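You operate a simulated robot arm through the tools that you are given. There is no shell and no other tool.

You are at the controls of a simulated robot arm. One attempt, no reset.

Task
Clamp the beige cover in the nest and rub its burr off.
Fine: use the green-handled stone; stone and cover go back where they stood; fingers off the clamp's pad; the lever ends up. Set down upright: what you pick out, green-handled stone. What is to be rubbed or washed off counts as gone when no trace of it is left.

It is judged by the outcome, as a careful person would: the job done as asked, and still so three seconds after it is handed in. It fails if anything else is knocked over, pushed out of place, dropped, spilled or broken. A push-on lid holds only when it is set on centred and level and pressed home; a screw cap is set on level and turned clockwise until tight.

Robot
A 6-joint arm with a two-finger gripper, fixed in place. Base frame: the origin is at the foot of the arm, x ahead of it, y to its left, z up; the work surface is at about z = 850. Units: mm, rad, N and s.
Its first joint turns from -2.897 to 2.897 rad. Payload 1.71 kg.
The TCP is the grasp point between the finger pads, 20 mm short of the fingertips. In the tool frame z runs along the fingers and y along their closing line. Largest opening 96 mm; the body of the gripper starts 113 mm behind the TCP.
Orientation is that of the tool frame in the base frame, as a unit quaternion [w, x, y, z]. With the fingers straight down and closing along the base's y, the tool's x points along the base's -x, its y along +y and its z along -z.

Tools
- The arm moves only by the tool jog_arm. Its argument "motion" is a list of rows, each an object of numbers (a shift or turn left out is 0, a gripper value left out holds the last): "tx", "ty", "tz": the shift along the tool's x, y, z in mm; "wx", "wy", "wz": the turn, a rotation vector about the tool's x, y, z in rad; "fingers": the opening, from 0 (shut) to 1 (fully open). In form: [{"tx": .., "ty": .., "tz": .., "wx": .., "wy": .., "wz": .., "fingers": ..}, ...]. A call has 1 to 20 rows; each row is the pose to reach, as a shift and turn from the pose commanded when the call began, along the tool's axes at that moment. Rows are played at 5 a second. More than 50 mm and 0.15 rad between two rows, or a gripper value outside its range, and nothing of the call is played. A pose out of reach is approached as far as the arm can. The call stops where the force on the tool passes 80 N (or 10 N more than at its start, if that is more) or the arm is blocked; 0.2 s more then pass. The fingers move at their own pace (about 45 mm/s each) and stop on an object; they squeeze with about 27 N. The grip force told is the motor's: it shows also when the fingers shut on nothing. Time passes only in rows, and 0.2 s behind the last, so rows that repeat a pose let the fingers close. It gives the time, the measured TCP pose, the force on the tool (base axes), the opening and the grip force at its end, in the units of the frame above (readings bear some noise), with the torque about the TCP (base axes, N m) and any sound that the robot's microphone picked up.
- Cameras (640 x 400 px; columns grow to the right, rows downward): "scene" is fixed at [220.8, -650.2, 1603.5]; the picture's right is [0.98, -0.19, 0.00], its down [-0.07, -0.38, -0.92] and it looks along [0.17, 0.91, -0.38] (base axes); focal length 336 px, centre (320, 200). "wrist" rides on the gripper at [66, 14, -145] in the tool frame; the picture's right is [-0.21, 0.98, 0.00], its down [-0.88, -0.18, -0.45] and it looks along [-0.44, -0.09, 0.90] (tool axes); focal length 275 px, centre (320, 200). There is no depth. A picture from a camera that has moved, and an enlarged one, comes with that camera's place and axes in the base frame and with its lens.
- capture(camera): a new picture of that camera. The clock stands still meanwhile.
- raise_lower(by): slides the trunk up (or, below 0, down) by that many mm; the arm rides with it, the base frame stays. It gives what a move gives, with no picture.
- close_up(camera, box): a new picture of the part [left, top, right, bottom] of that camera's present view, enlarged. The clock stands still meanwhile.
- sign_off(): hands the job in; it is judged then, once.

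Nothing tells you positions but the pictures and the camera data. Unless the task says otherwise, let go and move clear before handing in.

The tools are called as a command line: name --argument value ..., lists and objects as JSON in quotes. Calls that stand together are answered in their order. jog_arm: Moves the arm, as the interface text tells. Its arguments: {"type":"object","properties":{"motion":{"type":"array"}},"required":["motion"]} The other tools are called the same way: raise_lower (by) slides the trunk up or down; capture (camera) takes a picture; close_up (camera, box) takes an enlarged picture of a part of a camera's view; sign_off () hands the job in.

At the start:

```text
time_s: 0.0
position: [428.3, 612.9, 1285.7]
ee_rot: [-0.001, 0.0, 1.0, 0.0]
wrist_force: [1.3, 0.7, 0.1]
wrist_torque: [0.04, 0.03, 0.01]
width: 95.9
finger_force: 0.0
trunk travel left (down, up): [-275.0, 115.0]
```

scene: 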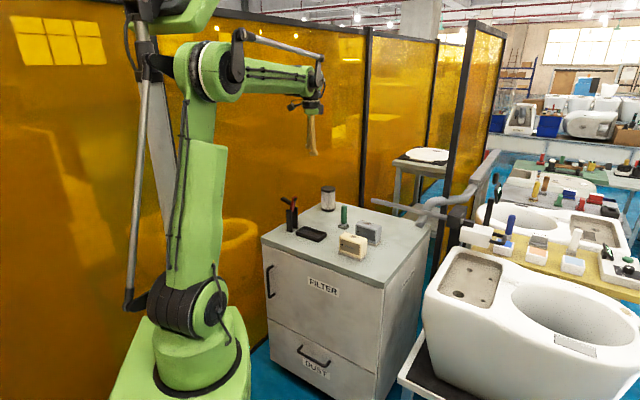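
wrist: 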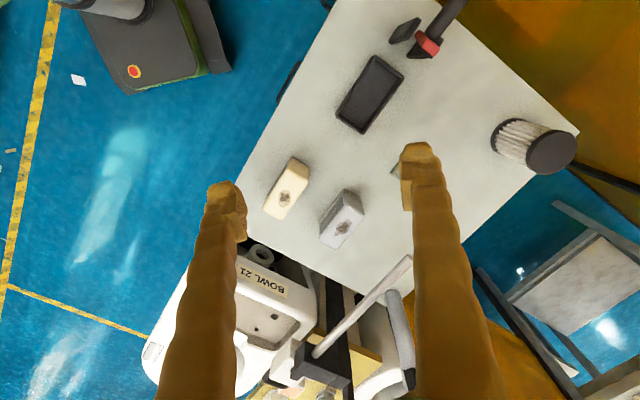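

I see a cabinet with a beige and a grey block, a green-handled item, a filter and a tray, and a bench on the right with a clamp. I'll take closer looks before moving.

close_up --camera "scene" --box '[260, 170, 440, 280]'

close_up --camera "scene" --box '[430, 160, 640, 300]'

close_up --camera "wrist" --box '[230, 0, 600, 230]'

close_up --camera "wrist" --box '[140, 220, 440, 400]'

```text
3.56 times, centred on (350, 225) of scene
camera zoom: at [220.8, -650.2, 1603.5], right [0.98, -0.19, 0.0], down [-0.07, -0.38, -0.92], along [0.17, 0.91, -0.38], focal length 1194 px, centre (213, 111)
```

zoom: 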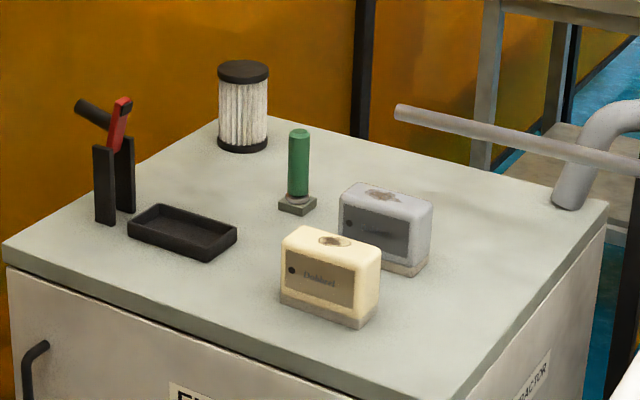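

```text
2.86 times, centred on (535, 230) of scene
camera zoom: at [220.8, -650.2, 1603.5], right [0.98, -0.19, 0.0], down [-0.07, -0.38, -0.92], along [0.17, 0.91, -0.38], focal length 959 px, centre (-294, 114)
```

zoom: 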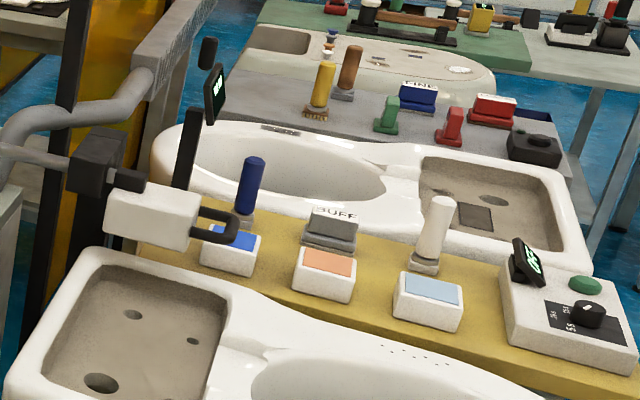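

```text
1.73 times, centred on (415, 115) of wrist
camera zoom: at [361.3, 626.8, 1432.2], right [0.21, 0.98, 0.0], down [0.88, -0.18, 0.44], along [0.43, -0.09, -0.9], focal length 476 px, centre (156, 347)
```

zoom: 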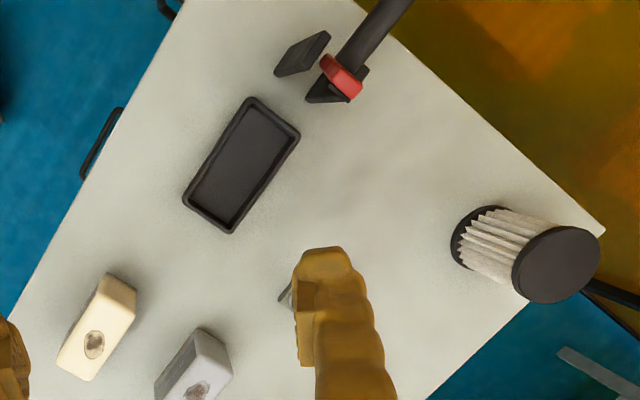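

```text
2.13 times, centred on (290, 310) of wrist
camera zoom: at [361.3, 626.8, 1432.2], right [0.21, 0.98, 0.0], down [0.88, -0.18, 0.44], along [0.43, -0.09, -0.9], focal length 587 px, centre (384, -35)
```

zoom: 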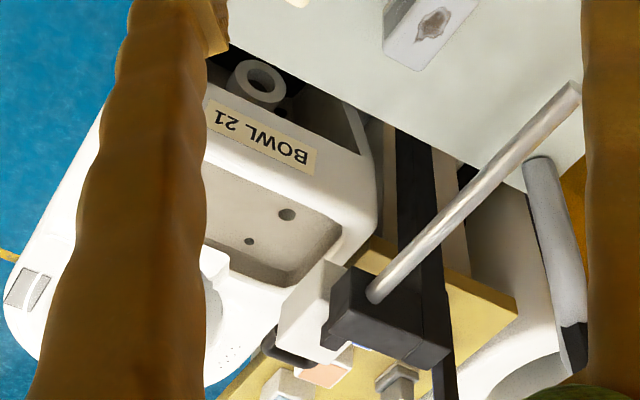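

The cabinet carries the nest (black tray) at about (440, 714), the clamp at about (355, 790), the beige cover near (593, 530) and the green-handled stone near (616, 779). I'll move the wrist camera to get a closer view of the nest and clamp.

jog_arm --motion '[{"tx": 18, "ty": 21, "tz": 30}, {"tx": 36, "ty": 42, "tz": 60}, {"tx": 54, "ty": 63, "tz": 90}, {"tx": 72, "ty": 84, "tz": 120}, {"tx": 90, "ty": 105, "tz": 150}, {"tx": 108, "ty": 127, "tz": 180}]'

capture --camera "wrist"

capture --camera "scene"

```text
time_s: 1.4
position: [302.5, 742.2, 1110.2]
ee_rot: [0.006, -0.001, 1.0, 0.0]
wrist_force: [0.2, -0.7, 0.3]
wrist_torque: [0.03, 0.0, 0.0]
width: 95.9
finger_force: 0.1
trunk travel left (down, up): [-275.0, 115.0]
```

```text
taken
camera wrist: at [234.1, 754.1, 1255.8], right [0.2, 0.98, 0.0], down [0.87, -0.18, 0.46], along [0.45, -0.09, -0.89], focal length 275 px, centre (320, 200)
```

wrist: 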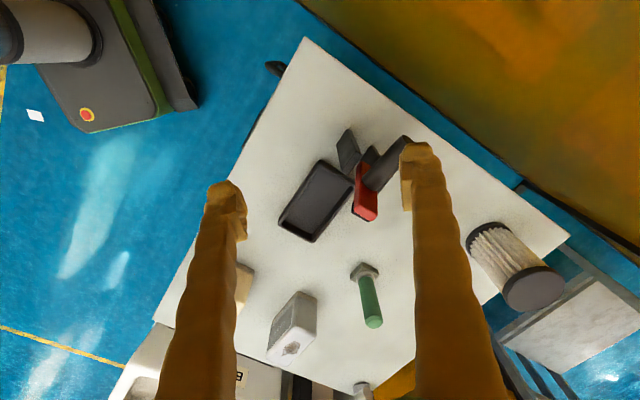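

```text
taken
```

scene: 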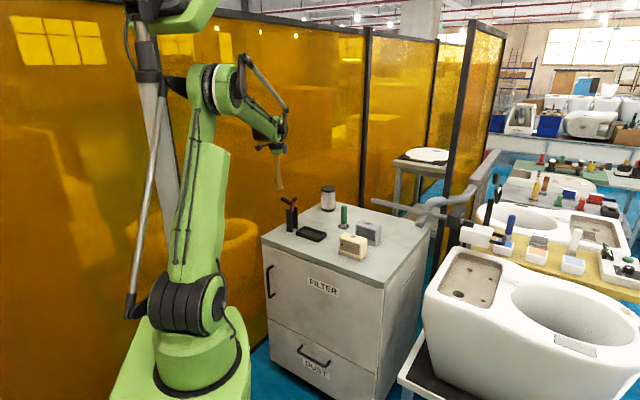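

The nest sits beside the clamp. The measured pose is about 18 mm off what I commanded, so I'll let the arm settle and look again.

jog_arm --motion '[{"tx": 0}, {"tx": 0}]'

close_up --camera "wrist" --box '[230, 100, 430, 250]'

close_up --camera "scene" --box '[270, 180, 350, 250]'

```text
time_s: 2.0
position: [301.8, 740.9, 1111.1]
ee_rot: [0.006, -0.001, 1.0, -0.001]
wrist_force: [-0.1, 0.5, 0.3]
wrist_torque: [0.0, -0.04, 0.02]
width: 95.9
finger_force: 0.1
trunk travel left (down, up): [-275.0, 115.0]
```

```text
2.67 times, centred on (330, 175) of wrist
camera zoom: at [233.8, 753.9, 1256.1], right [0.21, 0.98, 0.0], down [0.87, -0.18, 0.46], along [0.45, -0.09, -0.89], focal length 734 px, centre (293, 267)
```

zoom: 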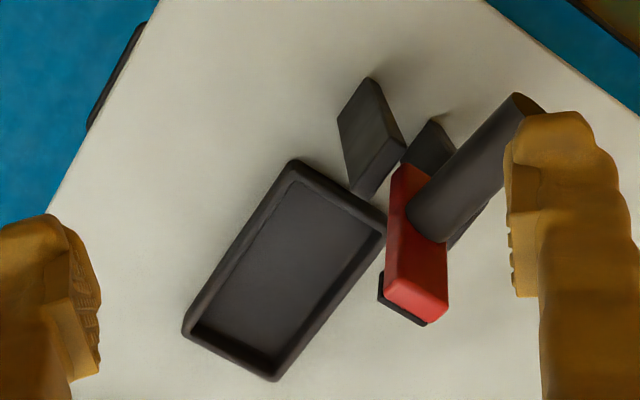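

```text
5.71 times, centred on (310, 215) of scene
camera zoom: at [220.8, -650.2, 1603.5], right [0.98, -0.19, 0.0], down [-0.07, -0.38, -0.92], along [0.17, 0.91, -0.38], focal length 1918 px, centre (377, 114)
```

zoom: 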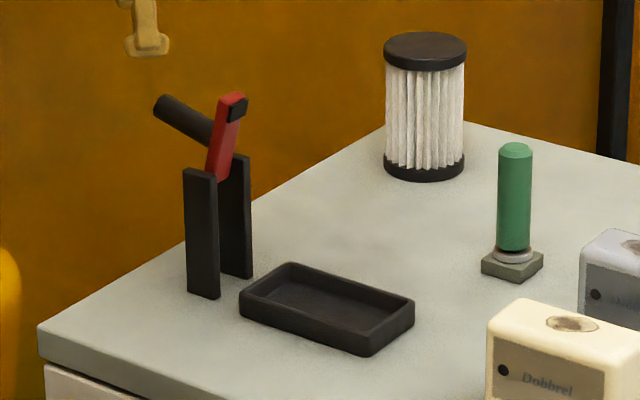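

The clamp stands at the end of the nest's long axis, with its red arm and pad raised and a black handle pointing away from the nest. Next I'll look closely at the beige cover and the burr on its top.

jog_arm --motion '[{"tx": -27, "ty": -31, "tz": 8}, {"tx": -55, "ty": -62, "tz": 16}, {"tx": -83, "ty": -94, "tz": 25}, {"tx": -110, "ty": -125, "tz": 33}, {"tx": -138, "ty": -156, "tz": 41}, {"tx": -166, "ty": -188, "tz": 50}, {"tx": -166, "ty": -188, "tz": 50}]'

capture --camera "wrist"

close_up --camera "wrist" --box '[230, 100, 430, 250]'

close_up --camera "scene" --box '[325, 210, 395, 270]'

```text
time_s: 3.6
position: [468.9, 553.1, 1063.0]
ee_rot: [0.006, -0.001, 1.0, 0.0]
wrist_force: [1.1, -0.5, -0.7]
wrist_torque: [0.03, 0.06, 0.03]
width: 96.1
finger_force: 0.0
trunk travel left (down, up): [-275.0, 115.0]
```

```text
taken
camera wrist: at [401.4, 564.7, 1208.4], right [0.2, 0.98, 0.0], down [0.87, -0.18, 0.46], along [0.45, -0.09, -0.89], focal length 275 px, centre (320, 200)
```

wrist: 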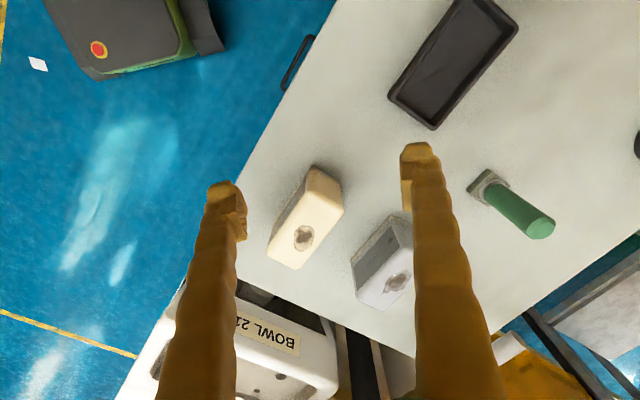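

```text
2.67 times, centred on (330, 175) of wrist
camera zoom: at [401.4, 564.7, 1208.4], right [0.2, 0.98, 0.0], down [0.87, -0.18, 0.46], along [0.45, -0.09, -0.89], focal length 734 px, centre (293, 267)
```

zoom: 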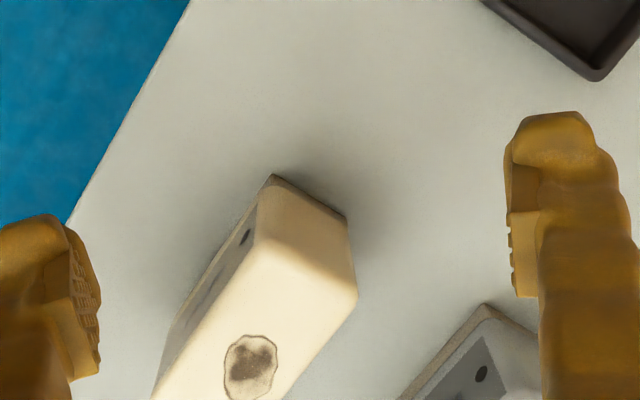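

```text
6.67 times, centred on (360, 240) of scene
camera zoom: at [220.8, -650.2, 1603.5], right [0.98, -0.19, 0.0], down [-0.07, -0.38, -0.92], along [0.17, 0.91, -0.38], focal length 2238 px, centre (53, -67)
```

zoom: 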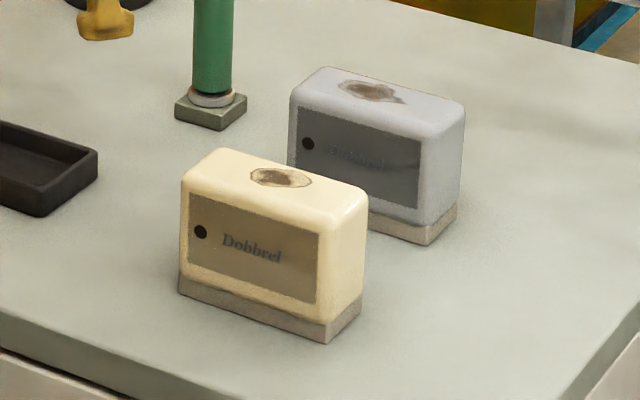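

The beige cover's burr is on top and off-centre toward the end far from the clamp. I need a fuller view of the cover for accurate geometry, along with the stone.

close_up --camera "wrist" --box '[240, 150, 400, 280]'

close_up --camera "wrist" --box '[440, 140, 600, 270]'

close_up --camera "wrist" --box '[360, 0, 560, 150]'

```text
3.08 times, centred on (320, 215) of wrist
camera zoom: at [401.4, 564.7, 1208.4], right [0.2, 0.98, 0.0], down [0.87, -0.18, 0.46], along [0.45, -0.09, -0.89], focal length 847 px, centre (320, 154)
```

zoom: 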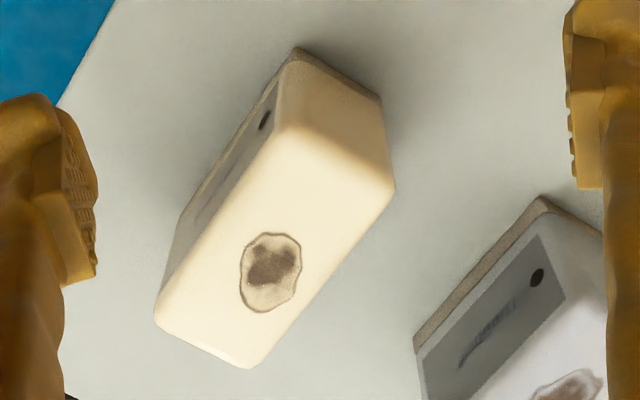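

```text
3.08 times, centred on (520, 205) of wrist
camera zoom: at [401.4, 564.7, 1208.4], right [0.2, 0.98, 0.0], down [0.87, -0.18, 0.46], along [0.45, -0.09, -0.89], focal length 847 px, centre (-295, 185)
```

zoom: 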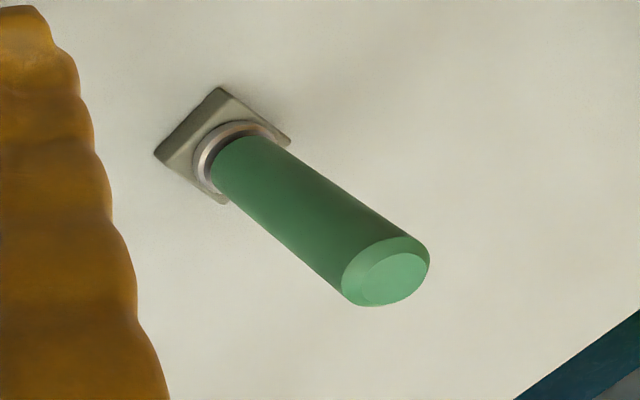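

```text
2.67 times, centred on (460, 75) of wrist
camera zoom: at [401.4, 564.7, 1208.4], right [0.2, 0.98, 0.0], down [0.87, -0.18, 0.46], along [0.45, -0.09, -0.89], focal length 734 px, centre (-53, 533)
```

zoom: 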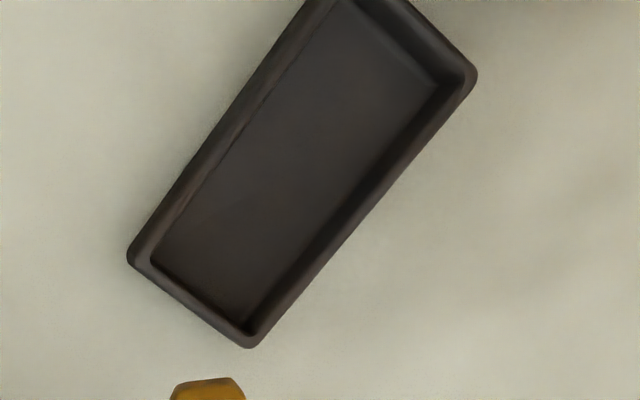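

Cover is about 102 × 47 × 82 mm, centred near (580, 511), with its long axis at about -43°. The stone is near (607, 763) and the nest near (435, 707), also at about -43°. I'll turn the gripper so its fingers close across the cover, with the camera on the side away from the clamp.

jog_arm --motion '[{"wz": -0.14}, {"wz": -0.28}, {"wz": -0.42}, {"wz": -0.56}, {"wz": -0.7}, {"wz": -0.84}, {"wz": -0.98}, {"wz": -1.12}, {"wz": -1.26}, {"wz": -1.4}, {"wz": -1.54}, {"wz": -1.68}, {"wz": -1.82}, {"wz": -1.96}, {"wz": -2.1}, {"wz": -2.24}, {"wz": -2.38}, {"wz": -2.38}]'

capture --camera "wrist"

capture --camera "scene"

```text
time_s: 7.4
position: [469.5, 553.0, 1061.8]
ee_rot: [-0.003, 0.929, -0.371, 0.006]
wrist_force: [-0.1, 0.2, 1.0]
wrist_torque: [-0.03, 0.02, -0.02]
width: 96.3
finger_force: 0.1
trunk travel left (down, up): [-275.0, 115.0]
```

```text
taken
camera wrist: at [505.3, 496.8, 1209.5], right [-0.82, -0.57, -0.01], down [-0.51, 0.74, 0.44], along [-0.24, 0.37, -0.9], focal length 275 px, centre (320, 200)
```

wrist: 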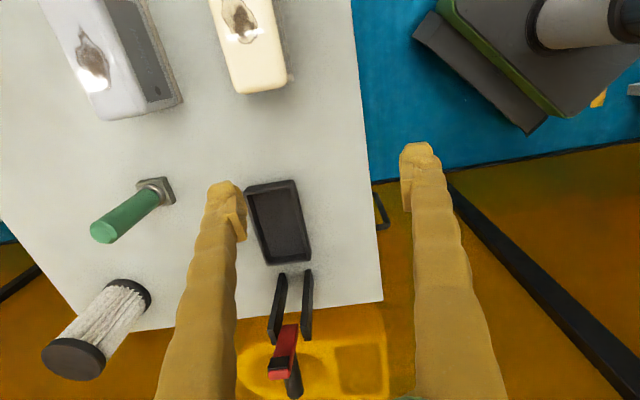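

```text
taken
```

scene: 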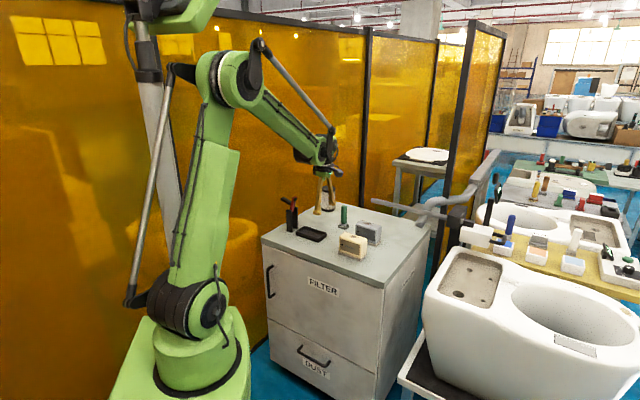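

The turn worked: tool x now points along about -43.5°, with a small constant tilt of about 0.013 rad. I'll correct the tilt and move over to view the nest and clamp from the front.

jog_arm --motion '[{"tx": -17, "ty": -33, "tz": 6, "wx": -0.0045, "wy": -0.0047}, {"tx": -34.7, "ty": -66.4, "tz": 12, "wx": -0.009, "wy": -0.0094}, {"tx": -34.7, "ty": -66.4, "tz": 12, "wx": -0.009, "wy": -0.0094}]'

capture --camera "wrist"

close_up --camera "wrist" --box '[220, 90, 420, 250]'

close_up --camera "wrist" --box '[240, 180, 400, 330]'

```text
time_s: 8.2
position: [491.3, 625.7, 1051.4]
ee_rot: [0.0, 0.929, -0.371, 0.0]
wrist_force: [-0.1, 0.1, 0.3]
wrist_torque: [-0.08, 0.02, 0.03]
width: 96.1
finger_force: 0.0
trunk travel left (down, up): [-275.0, 115.0]
```

```text
taken
camera wrist: at [528.4, 570.1, 1198.0], right [-0.82, -0.57, 0.0], down [-0.51, 0.74, 0.44], along [-0.25, 0.37, -0.9], focal length 275 px, centre (320, 200)
```

wrist: 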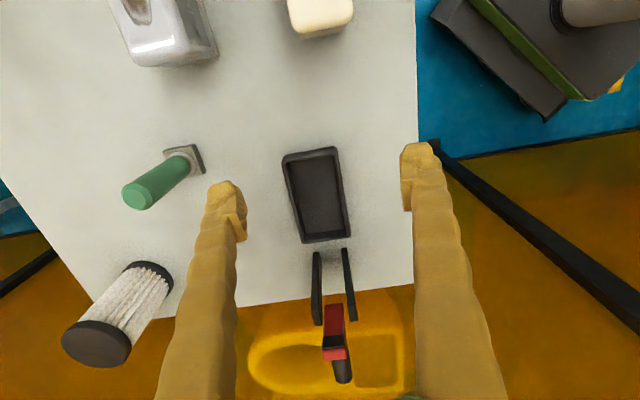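

```text
2.50 times, centred on (320, 170) of wrist
camera zoom: at [528.4, 570.1, 1198.0], right [-0.82, -0.57, 0.0], down [-0.51, 0.74, 0.44], along [-0.25, 0.37, -0.9], focal length 688 px, centre (320, 275)
```

zoom: 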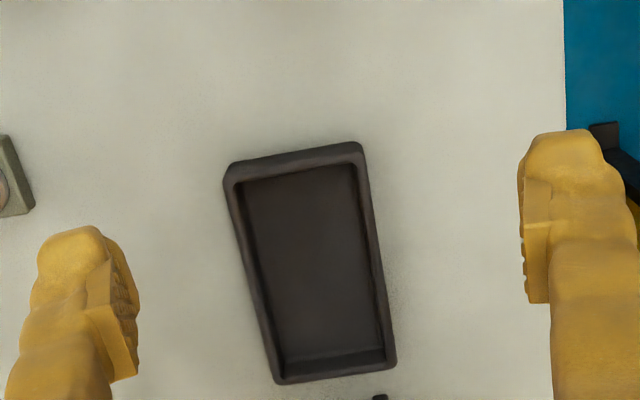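

```text
2.67 times, centred on (320, 255) of wrist
camera zoom: at [528.4, 570.1, 1198.0], right [-0.82, -0.57, 0.0], down [-0.51, 0.74, 0.44], along [-0.25, 0.37, -0.9], focal length 734 px, centre (320, 53)
```

zoom: 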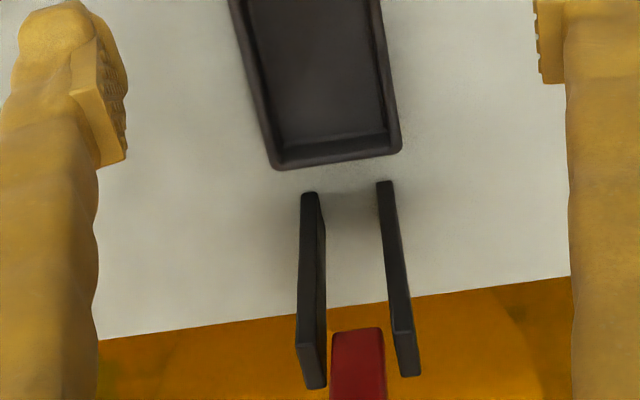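

Tilt is corrected; the nest centre is near (438, 704) and its yaw is about -45°. Now I'll move above the beige cover and measure its position and yaw from the same viewpoint.

jog_arm --motion '[{"tx": 36, "ty": 5.7, "tz": 10}, {"tx": 72, "ty": 11.4, "tz": 20}, {"tx": 108, "ty": 17, "tz": 30}, {"tx": 144, "ty": 22.8, "tz": 41}, {"tx": 144, "ty": 22.8, "tz": 41}]'

capture --camera "wrist"

close_up --camera "wrist" --box '[220, 60, 420, 220]'

close_up --camera "scene" --box '[325, 190, 395, 270]'

```text
time_s: 9.4
position: [580.0, 507.1, 1012.7]
ee_rot: [0.0, 0.928, -0.372, 0.0]
wrist_force: [0.2, 0.0, 0.2]
wrist_torque: [0.04, -0.01, -0.01]
width: 96.0
finger_force: 0.0
trunk travel left (down, up): [-275.0, 115.0]
```

```text
taken
camera wrist: at [616.5, 451.7, 1159.1], right [-0.82, -0.57, 0.0], down [-0.51, 0.74, 0.45], along [-0.25, 0.37, -0.9], focal length 275 px, centre (320, 200)
```

wrist: 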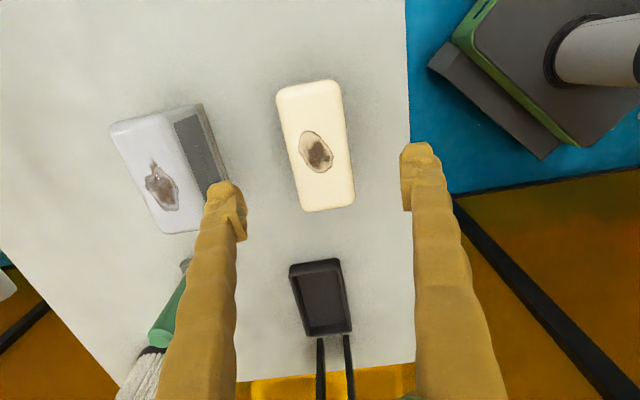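

```text
2.50 times, centred on (320, 140) of wrist
camera zoom: at [616.5, 451.7, 1159.1], right [-0.82, -0.57, 0.0], down [-0.51, 0.74, 0.45], along [-0.25, 0.37, -0.9], focal length 688 px, centre (320, 350)
```

zoom: 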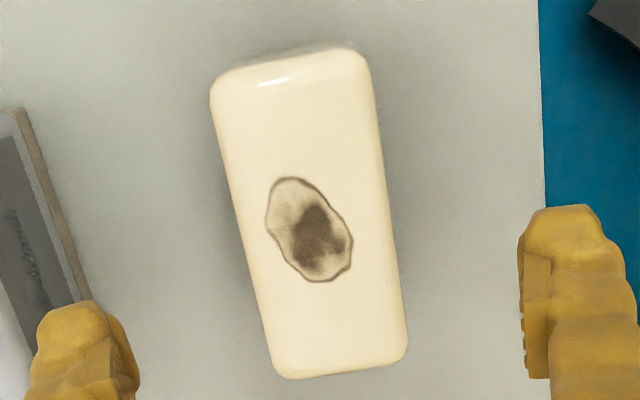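

```text
5.00 times, centred on (360, 230) of scene
camera zoom: at [220.8, -650.2, 1603.5], right [0.98, -0.19, 0.0], down [-0.07, -0.38, -0.92], along [0.17, 0.91, -0.38], focal length 1679 px, centre (120, 50)
```

zoom: 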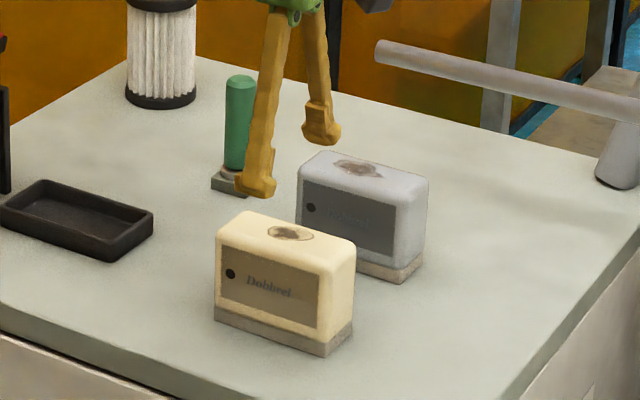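

The cover's yaw is about -45° with its centre near (579, 510), and the gripper is almost exactly above it. I'll align to -45°, descend to about z = 906 and check before closing.

jog_arm --motion '[{"tx": -3, "ty": -1.8, "tz": 10, "wz": 0.025}, {"tx": -3, "ty": -1.8, "tz": 35, "wz": 0.025}, {"tx": -3, "ty": -1.8, "tz": 60, "wz": 0.025}, {"tx": -3, "ty": -1.8, "tz": 85, "wz": 0.025}, {"tx": -3, "ty": -1.8, "tz": 105, "wz": 0.025}, {"tx": -3, "ty": -1.8, "tz": 105, "wz": 0.025}]'

capture --camera "wrist"

close_up --camera "scene" --box '[325, 190, 395, 270]'

```text
time_s: 10.8
position: [576.6, 513.1, 905.2]
ee_rot: [0.0, 0.924, -0.383, 0.0]
wrist_force: [-0.6, -0.5, -0.2]
wrist_torque: [-0.02, 0.01, 0.03]
width: 95.8
finger_force: 0.1
trunk travel left (down, up): [-275.0, 115.0]
```

```text
taken
camera wrist: at [612.5, 455.9, 1051.8], right [-0.84, -0.55, 0.0], down [-0.49, 0.75, 0.44], along [-0.24, 0.37, -0.9], focal length 275 px, centre (320, 200)
```

wrist: 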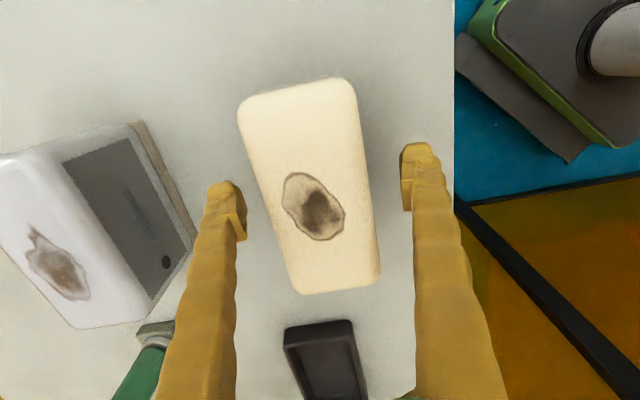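

```text
5.00 times, centred on (360, 230) of scene
camera zoom: at [220.8, -650.2, 1603.5], right [0.98, -0.19, 0.0], down [-0.07, -0.38, -0.92], along [0.17, 0.91, -0.38], focal length 1679 px, centre (120, 50)
```

zoom: 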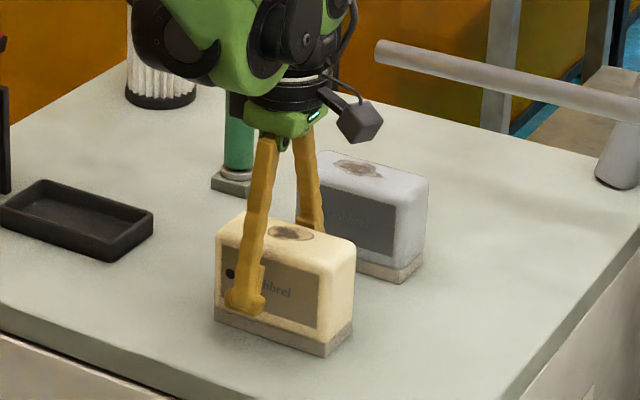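

The fingers straddle the cover, about 4 mm short of centre along its length. I'll shift 4 mm and close.

jog_arm --motion '[{"tx": 4, "fingers": 1}, {"tx": 4, "fingers": 0.3}, {"tx": 4, "fingers": 0.3}, {"tx": 4, "fingers": 0.3}, {"tx": 4, "fingers": 0.3}, {"tx": 4, "fingers": 0.3}]'

capture --camera "wrist"

close_up --camera "scene" --box '[325, 190, 395, 270]'

```text
time_s: 12.2
position: [579.9, 510.2, 905.4]
ee_rot: [-0.001, 0.924, -0.382, 0.0]
wrist_force: [-0.2, -1.5, 0.5]
wrist_torque: [0.04, -0.02, 0.0]
width: 56.3
finger_force: 27.3
trunk travel left (down, up): [-275.0, 115.0]
```

```text
taken
camera wrist: at [615.6, 452.7, 1052.3], right [-0.84, -0.55, 0.0], down [-0.49, 0.75, 0.44], along [-0.24, 0.37, -0.9], focal length 275 px, centre (320, 200)
```

wrist: 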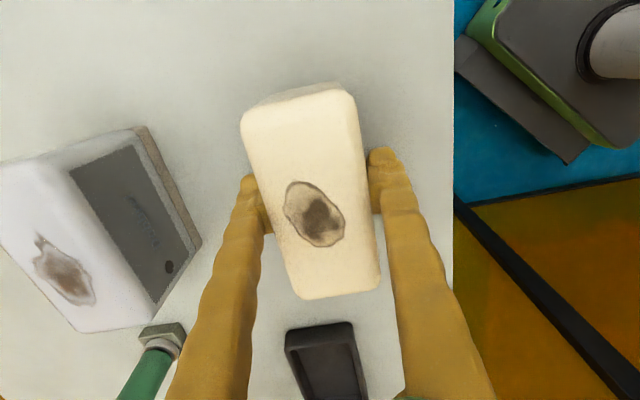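

```text
5.00 times, centred on (360, 230) of scene
camera zoom: at [220.8, -650.2, 1603.5], right [0.98, -0.19, 0.0], down [-0.07, -0.38, -0.92], along [0.17, 0.91, -0.38], focal length 1679 px, centre (120, 50)
```

zoom: 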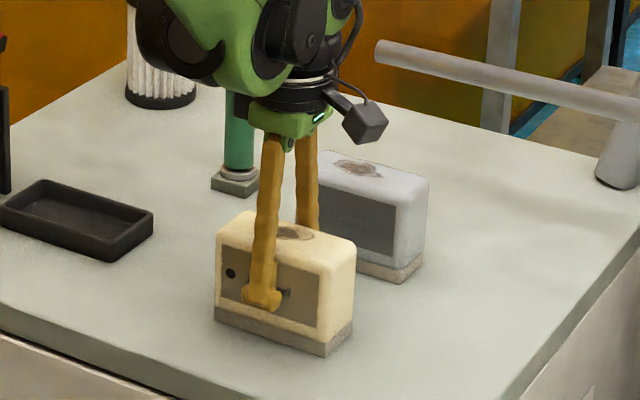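

The gripper holds at 56.3 mm and 27 N. I'll lift straight up and check the hold.

jog_arm --motion '[{"tz": -10, "fingers": 0.3}, {"tz": -30}, {"tz": -55}, {"tz": -80}, {"tz": -80}]'

capture --camera "wrist"

close_up --camera "scene" --box '[305, 180, 395, 270]'

```text
time_s: 13.4
position: [580.5, 510.4, 983.9]
ee_rot: [0.0, 0.924, -0.383, 0.0]
wrist_force: [0.2, 1.0, -1.7]
wrist_torque: [-0.02, -0.01, 0.01]
width: 56.5
finger_force: 27.0
trunk travel left (down, up): [-275.0, 115.0]
```

```text
taken
camera wrist: at [616.8, 452.6, 1131.5], right [-0.84, -0.55, 0.0], down [-0.49, 0.75, 0.44], along [-0.24, 0.37, -0.9], focal length 275 px, centre (320, 200)
```

wrist: 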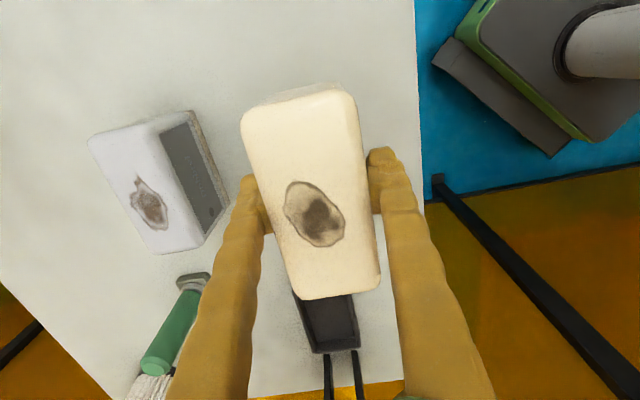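

```text
4.44 times, centred on (350, 225) of scene
camera zoom: at [220.8, -650.2, 1603.5], right [0.98, -0.19, 0.0], down [-0.07, -0.38, -0.92], along [0.17, 0.91, -0.38], focal length 1492 px, centre (187, 89)
```

zoom: 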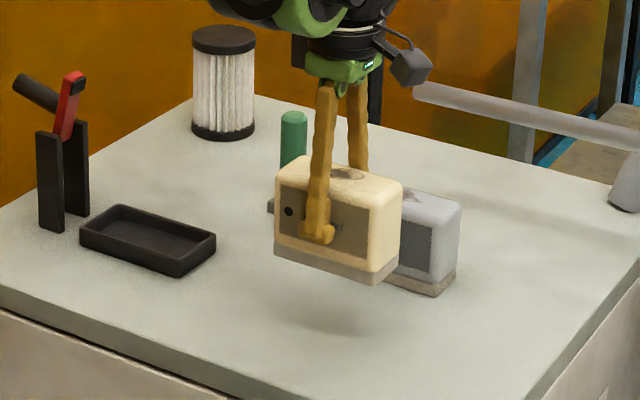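

The cover is held level and weighs little. Next I'll carry it over the nest, centre about (439, 705), and compare alignment from both cameras before lowering.

jog_arm --motion '[{"tx": -30, "ty": -5}, {"tx": -60, "ty": -10}, {"tx": -90, "ty": -15}, {"tx": -120, "ty": -19}, {"tx": -150, "ty": -24}, {"tx": -180, "ty": -29}, {"tx": -210, "ty": -33}, {"tx": -237.6, "ty": -37.4}, {"tx": -237.6, "ty": -37.4}, {"tx": -237.6, "ty": -37.4}]'

capture --camera "wrist"

close_up --camera "scene" --box '[265, 170, 355, 260]'

```text
time_s: 15.6
position: [439.6, 702.6, 984.8]
ee_rot: [-0.001, 0.924, -0.383, 0.0]
wrist_force: [0.0, 0.1, -2.2]
wrist_torque: [0.03, 0.01, -0.02]
width: 56.6
finger_force: 26.2
trunk travel left (down, up): [-275.0, 115.0]
```

```text
taken
camera wrist: at [476.2, 645.9, 1130.5], right [-0.84, -0.55, 0.0], down [-0.49, 0.75, 0.44], along [-0.24, 0.37, -0.9], focal length 275 px, centre (320, 200)
```

wrist: 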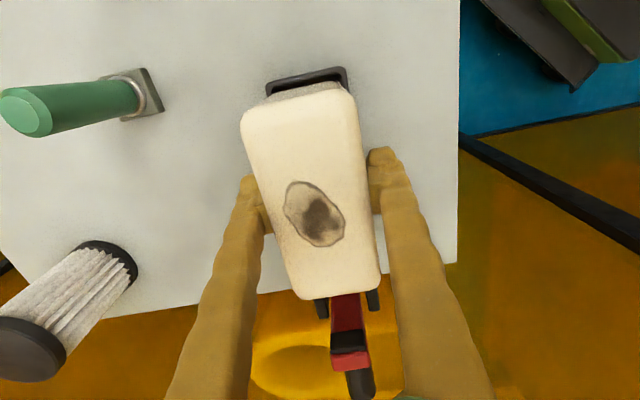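

```text
4.44 times, centred on (310, 215) of scene
camera zoom: at [220.8, -650.2, 1603.5], right [0.98, -0.19, 0.0], down [-0.07, -0.38, -0.92], along [0.17, 0.91, -0.38], focal length 1492 px, centre (364, 133)
```

zoom: 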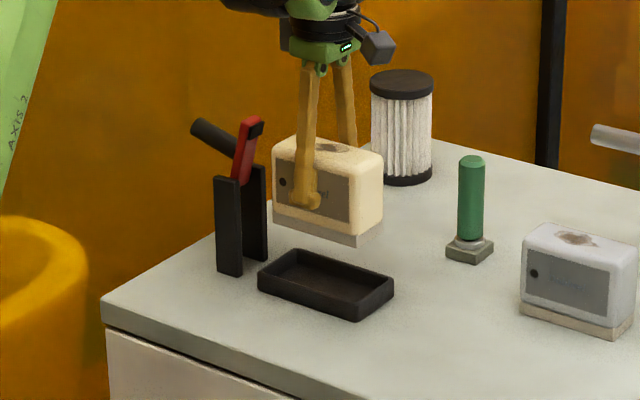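

The nest's far edge and the cover's base are both visible. I'll zoom in to check lateral and lengthwise alignment.

close_up --camera "wrist" --box '[240, 50, 380, 138]'

close_up --camera "wrist" --box '[260, 270, 420, 400]'

close_up --camera "scene" --box '[290, 190, 350, 250]'

```text
4.55 times, centred on (310, 94) of wrist
camera zoom: at [476.2, 645.9, 1130.5], right [-0.84, -0.55, 0.0], down [-0.49, 0.75, 0.44], along [-0.24, 0.37, -0.9], focal length 1251 px, centre (366, 682)
```

zoom: 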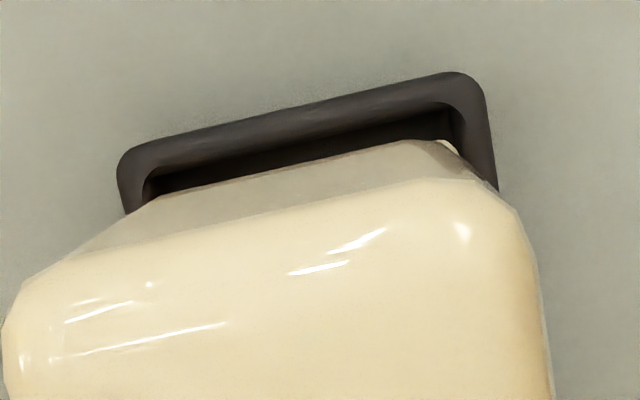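

```text
3.08 times, centred on (340, 335) of wrist
camera zoom: at [476.2, 645.9, 1130.5], right [-0.84, -0.55, 0.0], down [-0.49, 0.75, 0.44], along [-0.24, 0.37, -0.9], focal length 847 px, centre (258, -215)
```

zoom: 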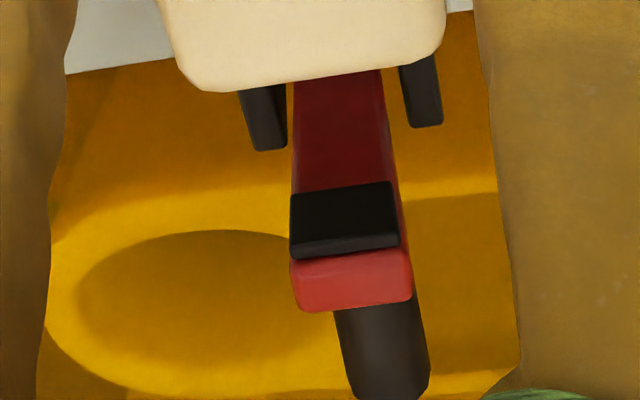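

```text
6.67 times, centred on (320, 220) of scene
camera zoom: at [220.8, -650.2, 1603.5], right [0.98, -0.19, 0.0], down [-0.07, -0.38, -0.92], along [0.17, 0.91, -0.38], focal length 2238 px, centre (320, 67)
```

zoom: 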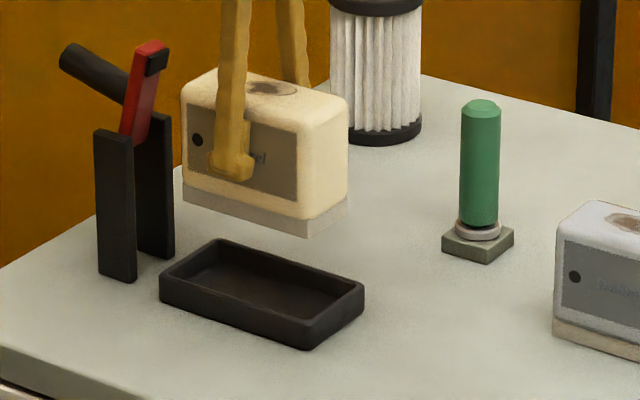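

The cover needs to shift about 4 mm toward the clamp and 1 mm sideways to sit centred over the nest. I'll apply that and lower until the base is just above the rim, then check.

jog_arm --motion '[{"tx": -3.8, "ty": -1.2, "tz": 5}, {"tx": -3.8, "ty": -1.2, "tz": 25}, {"tx": -3.8, "ty": -1.2, "tz": 45}, {"tx": -3.8, "ty": -1.2, "tz": 52}, {"tx": -3.8, "ty": -1.2, "tz": 52}]'

close_up --camera "scene" --box '[290, 190, 350, 250]'

close_up --camera "wrist" --box '[230, 50, 390, 150]'

```text
time_s: 16.8
position: [439.9, 706.5, 932.7]
ee_rot: [0.0, 0.924, -0.382, 0.0]
wrist_force: [0.8, -0.1, -3.0]
wrist_torque: [-0.01, 0.0, -0.02]
width: 56.6
finger_force: 27.0
trunk travel left (down, up): [-275.0, 115.0]
```

```text
6.67 times, centred on (320, 220) of scene
camera zoom: at [220.8, -650.2, 1603.5], right [0.98, -0.19, 0.0], down [-0.07, -0.38, -0.92], along [0.17, 0.91, -0.38], focal length 2238 px, centre (320, 67)
```

zoom: 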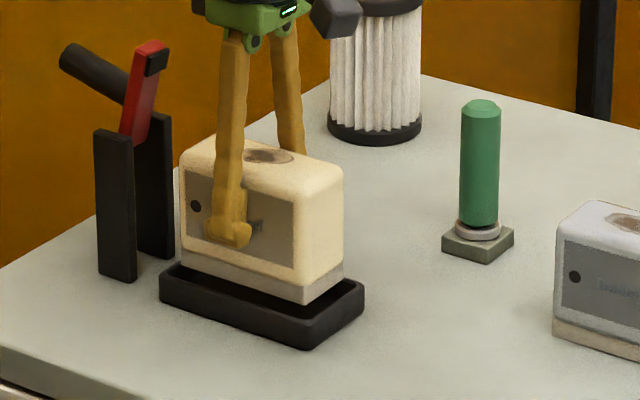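

```text
4.00 times, centred on (310, 100) of wrist
camera zoom: at [474.5, 650.5, 1078.9], right [-0.84, -0.55, 0.0], down [-0.49, 0.75, 0.44], along [-0.24, 0.37, -0.9], focal length 1101 px, centre (360, 600)
```

zoom: 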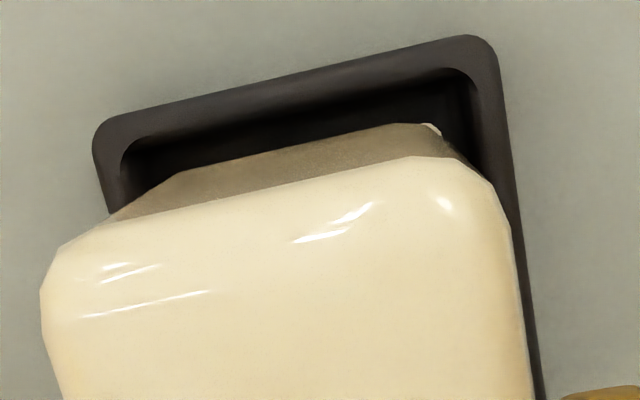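

The cover's base is just above the rim, with about 1.3 mm of sideways correction left. I'll apply it and lower into the nest, slowing near the floor.

jog_arm --motion '[{"tx": 1, "ty": 1.3, "tz": 0}, {"tx": 1, "ty": 1.3, "tz": 4}, {"tx": 1, "ty": 1.3, "tz": 8}, {"tx": 1, "ty": 1.3, "tz": 12}, {"tx": 1, "ty": 1.3, "tz": 16}, {"tx": 1, "ty": 1.3, "tz": 18}, {"tx": 1, "ty": 1.3, "tz": 18}]'

close_up --camera "scene" --box '[290, 190, 350, 250]'

close_up --camera "wrist" --box '[230, 50, 390, 150]'

```text
time_s: 18.4
position: [437.0, 706.6, 913.6]
ee_rot: [0.0, 0.924, -0.382, 0.0]
wrist_force: [0.2, 0.4, -2.5]
wrist_torque: [0.01, -0.04, 0.01]
width: 56.4
finger_force: 27.3
trunk travel left (down, up): [-275.0, 115.0]
```

```text
6.67 times, centred on (320, 220) of scene
camera zoom: at [220.8, -650.2, 1603.5], right [0.98, -0.19, 0.0], down [-0.07, -0.38, -0.92], along [0.17, 0.91, -0.38], focal length 2238 px, centre (320, 67)
```

zoom: 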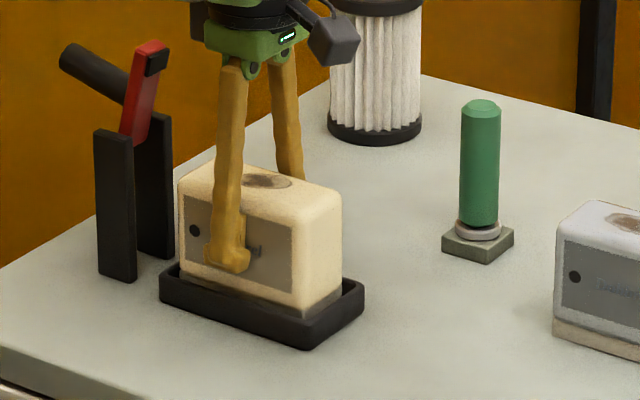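

```text
4.00 times, centred on (310, 100) of wrist
camera zoom: at [473.2, 649.6, 1060.8], right [-0.84, -0.55, 0.0], down [-0.49, 0.75, 0.44], along [-0.24, 0.37, -0.9], focal length 1101 px, centre (360, 600)
```

zoom: 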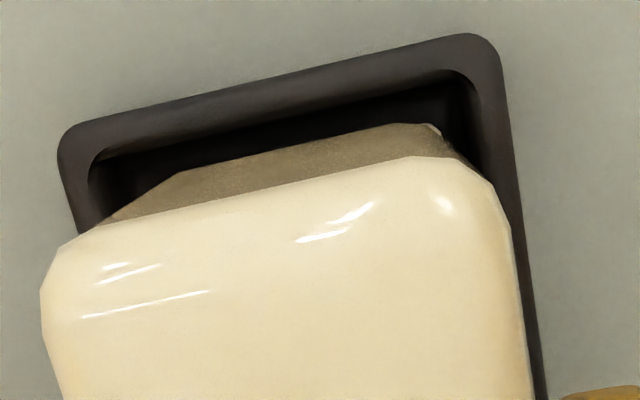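

The cover is inside the nest and centred. I'll lower in small steps to feel for the floor.

jog_arm --motion '[{"tz": 1}, {"tz": 2}, {"tz": 3}, {"tz": 3}]'

```text
time_s: 19.4
position: [437.1, 706.8, 910.2]
ee_rot: [0.0, 0.924, -0.383, 0.0]
wrist_force: [-0.4, -0.8, -3.0]
wrist_torque: [0.0, -0.04, 0.0]
width: 56.7
finger_force: 27.2
trunk travel left (down, up): [-275.0, 115.0]
```

Still no contact at z ≈ 910, so I'll continue in 1 mm steps.

jog_arm --motion '[{"tz": 1}, {"tz": 2}, {"tz": 2}]'

```text
time_s: 20.2
position: [437.4, 706.3, 910.8]
ee_rot: [-0.001, 0.924, -0.383, 0.0]
wrist_force: [6.0, 10.5, 27.8]
wrist_torque: [-0.11, 0.04, -0.01]
width: 56.5
finger_force: 27.1
trunk travel left (down, up): [-275.0, 115.0]
```

The base has bottomed out in the nest, with about 28 N reaction. I'll unload slightly, open, and check.

jog_arm --motion '[{"tz": -1.5}, {"tz": -1.5, "fingers": 0.75}, {"tz": -1.5, "fingers": 0.9}, {"tz": -1.5, "fingers": 1}, {"tz": -1.5, "fingers": 1}]'

capture --camera "wrist"

close_up --camera "scene" --box '[290, 190, 350, 250]'

```text
time_s: 21.4
position: [437.2, 704.8, 909.6]
ee_rot: [0.0, 0.924, -0.382, 0.0]
wrist_force: [0.6, 0.0, -0.3]
wrist_torque: [-0.02, 0.01, 0.01]
width: 96.1
finger_force: 0.1
trunk travel left (down, up): [-275.0, 115.0]
```

```text
taken
camera wrist: at [473.2, 648.4, 1057.4], right [-0.84, -0.55, 0.0], down [-0.49, 0.75, 0.44], along [-0.24, 0.37, -0.9], focal length 275 px, centre (320, 200)
```

wrist: 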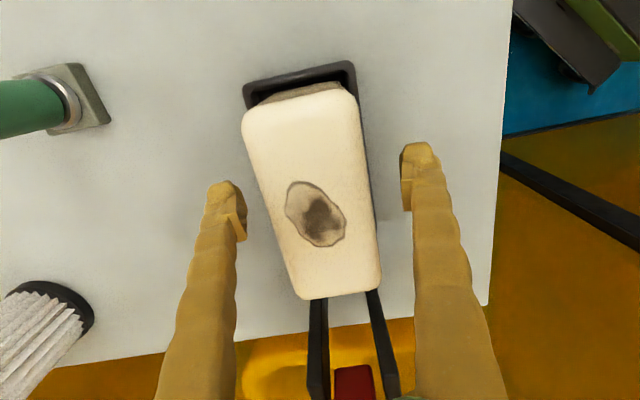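

```text
6.67 times, centred on (320, 220) of scene
camera zoom: at [220.8, -650.2, 1603.5], right [0.98, -0.19, 0.0], down [-0.07, -0.38, -0.92], along [0.17, 0.91, -0.38], focal length 2238 px, centre (320, 67)
```

zoom: 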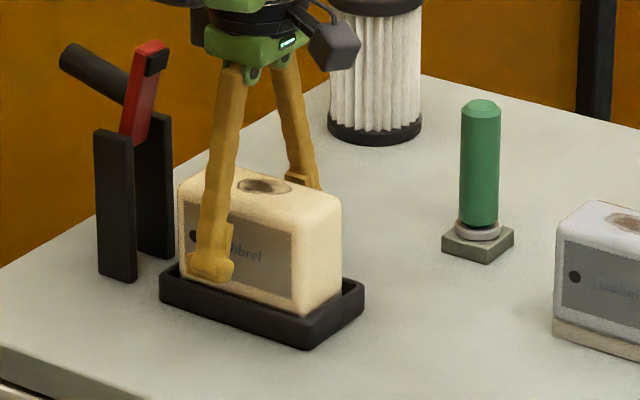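

The cover sits level in the nest. I'll rise straight up and study the clamp from above.

jog_arm --motion '[{"tz": -20}, {"tz": -55}, {"tz": -95}, {"tz": -135}, {"tz": -175}, {"tz": -175}]'

capture --camera "wrist"

close_up --camera "wrist" --box '[250, 180, 410, 320]'

close_up --camera "scene" --box '[275, 185, 325, 240]'

```text
time_s: 22.8
position: [436.8, 704.2, 1085.7]
ee_rot: [-0.001, 0.924, -0.383, 0.001]
wrist_force: [-0.2, 0.5, -0.2]
wrist_torque: [0.03, -0.02, 0.0]
width: 96.1
finger_force: 0.0
trunk travel left (down, up): [-275.0, 115.0]
```

```text
taken
camera wrist: at [473.9, 647.2, 1232.6], right [-0.84, -0.55, 0.0], down [-0.49, 0.75, 0.45], along [-0.24, 0.37, -0.9], focal length 275 px, centre (320, 200)
```

wrist: 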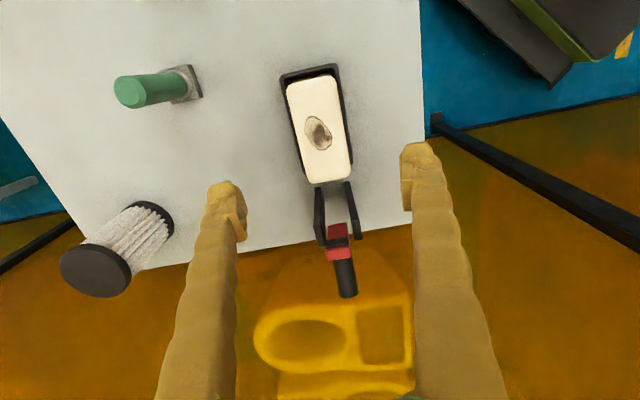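

```text
2.86 times, centred on (330, 250) of wrist
camera zoom: at [473.9, 647.2, 1232.6], right [-0.84, -0.55, 0.0], down [-0.49, 0.75, 0.45], along [-0.24, 0.37, -0.9], focal length 786 px, centre (291, 57)
```

zoom: 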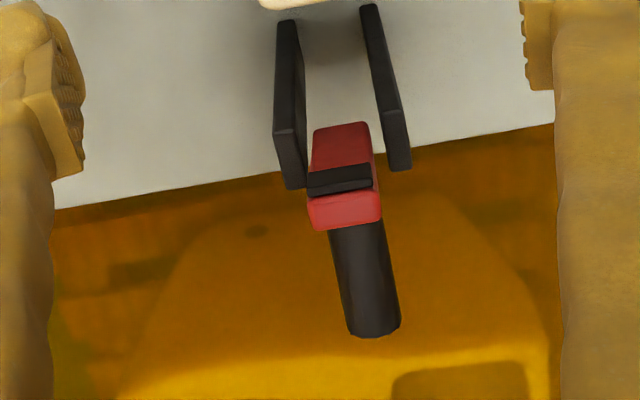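

```text
7.27 times, centred on (300, 212) of scene
camera zoom: at [220.8, -650.2, 1603.5], right [0.98, -0.19, 0.0], down [-0.07, -0.38, -0.92], along [0.17, 0.91, -0.38], focal length 2442 px, centre (466, 109)
```

zoom: 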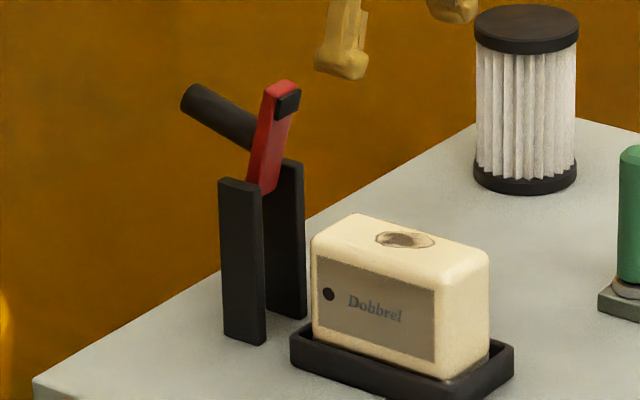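

The red arm with its pad points up at about 74°, with the handle square to it and pointing back. Swinging the handle up and over by about 74° lowers the pad onto the end of the cover. I'll move above the handle to check alignment.

jog_arm --motion '[{"tx": -36, "ty": -0.5}, {"tx": -72, "ty": -1}, {"tx": -108, "ty": -1.5}, {"tx": -143.9, "ty": -2}, {"tx": -143.9, "ty": -2}, {"tx": -143.9, "ty": -2}]'

capture --camera "wrist"

close_up --camera "wrist" --box '[230, 80, 410, 240]'

capture --camera "scene"

```text
time_s: 24.2
position: [335.6, 808.8, 1084.2]
ee_rot: [0.0, 0.924, -0.382, 0.0]
wrist_force: [0.8, -0.1, -0.1]
wrist_torque: [0.03, -0.01, 0.01]
width: 96.2
finger_force: 0.1
trunk travel left (down, up): [-275.0, 115.0]
```

```text
taken
camera wrist: at [371.7, 751.8, 1231.6], right [-0.84, -0.55, 0.0], down [-0.49, 0.75, 0.45], along [-0.24, 0.37, -0.9], focal length 275 px, centre (320, 200)
```

wrist: 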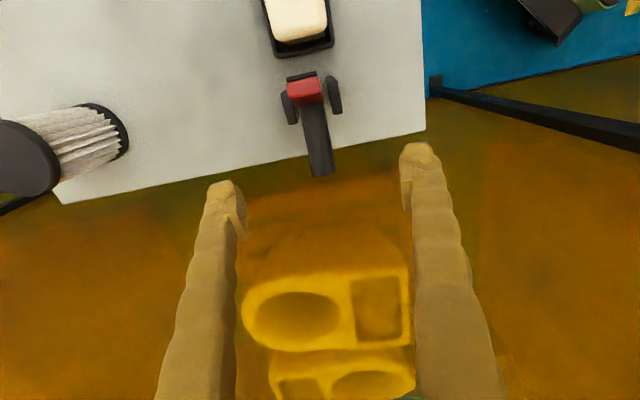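

```text
2.50 times, centred on (320, 160) of wrist
camera zoom: at [371.7, 751.8, 1231.6], right [-0.84, -0.55, 0.0], down [-0.49, 0.75, 0.45], along [-0.24, 0.37, -0.9], focal length 688 px, centre (320, 300)
```

zoom: 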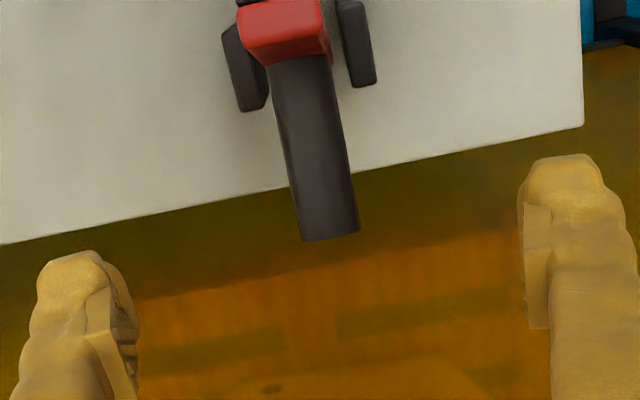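

```text
taken
```

scene: 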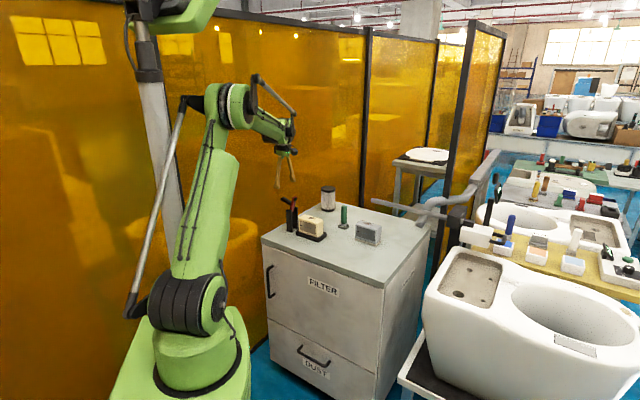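

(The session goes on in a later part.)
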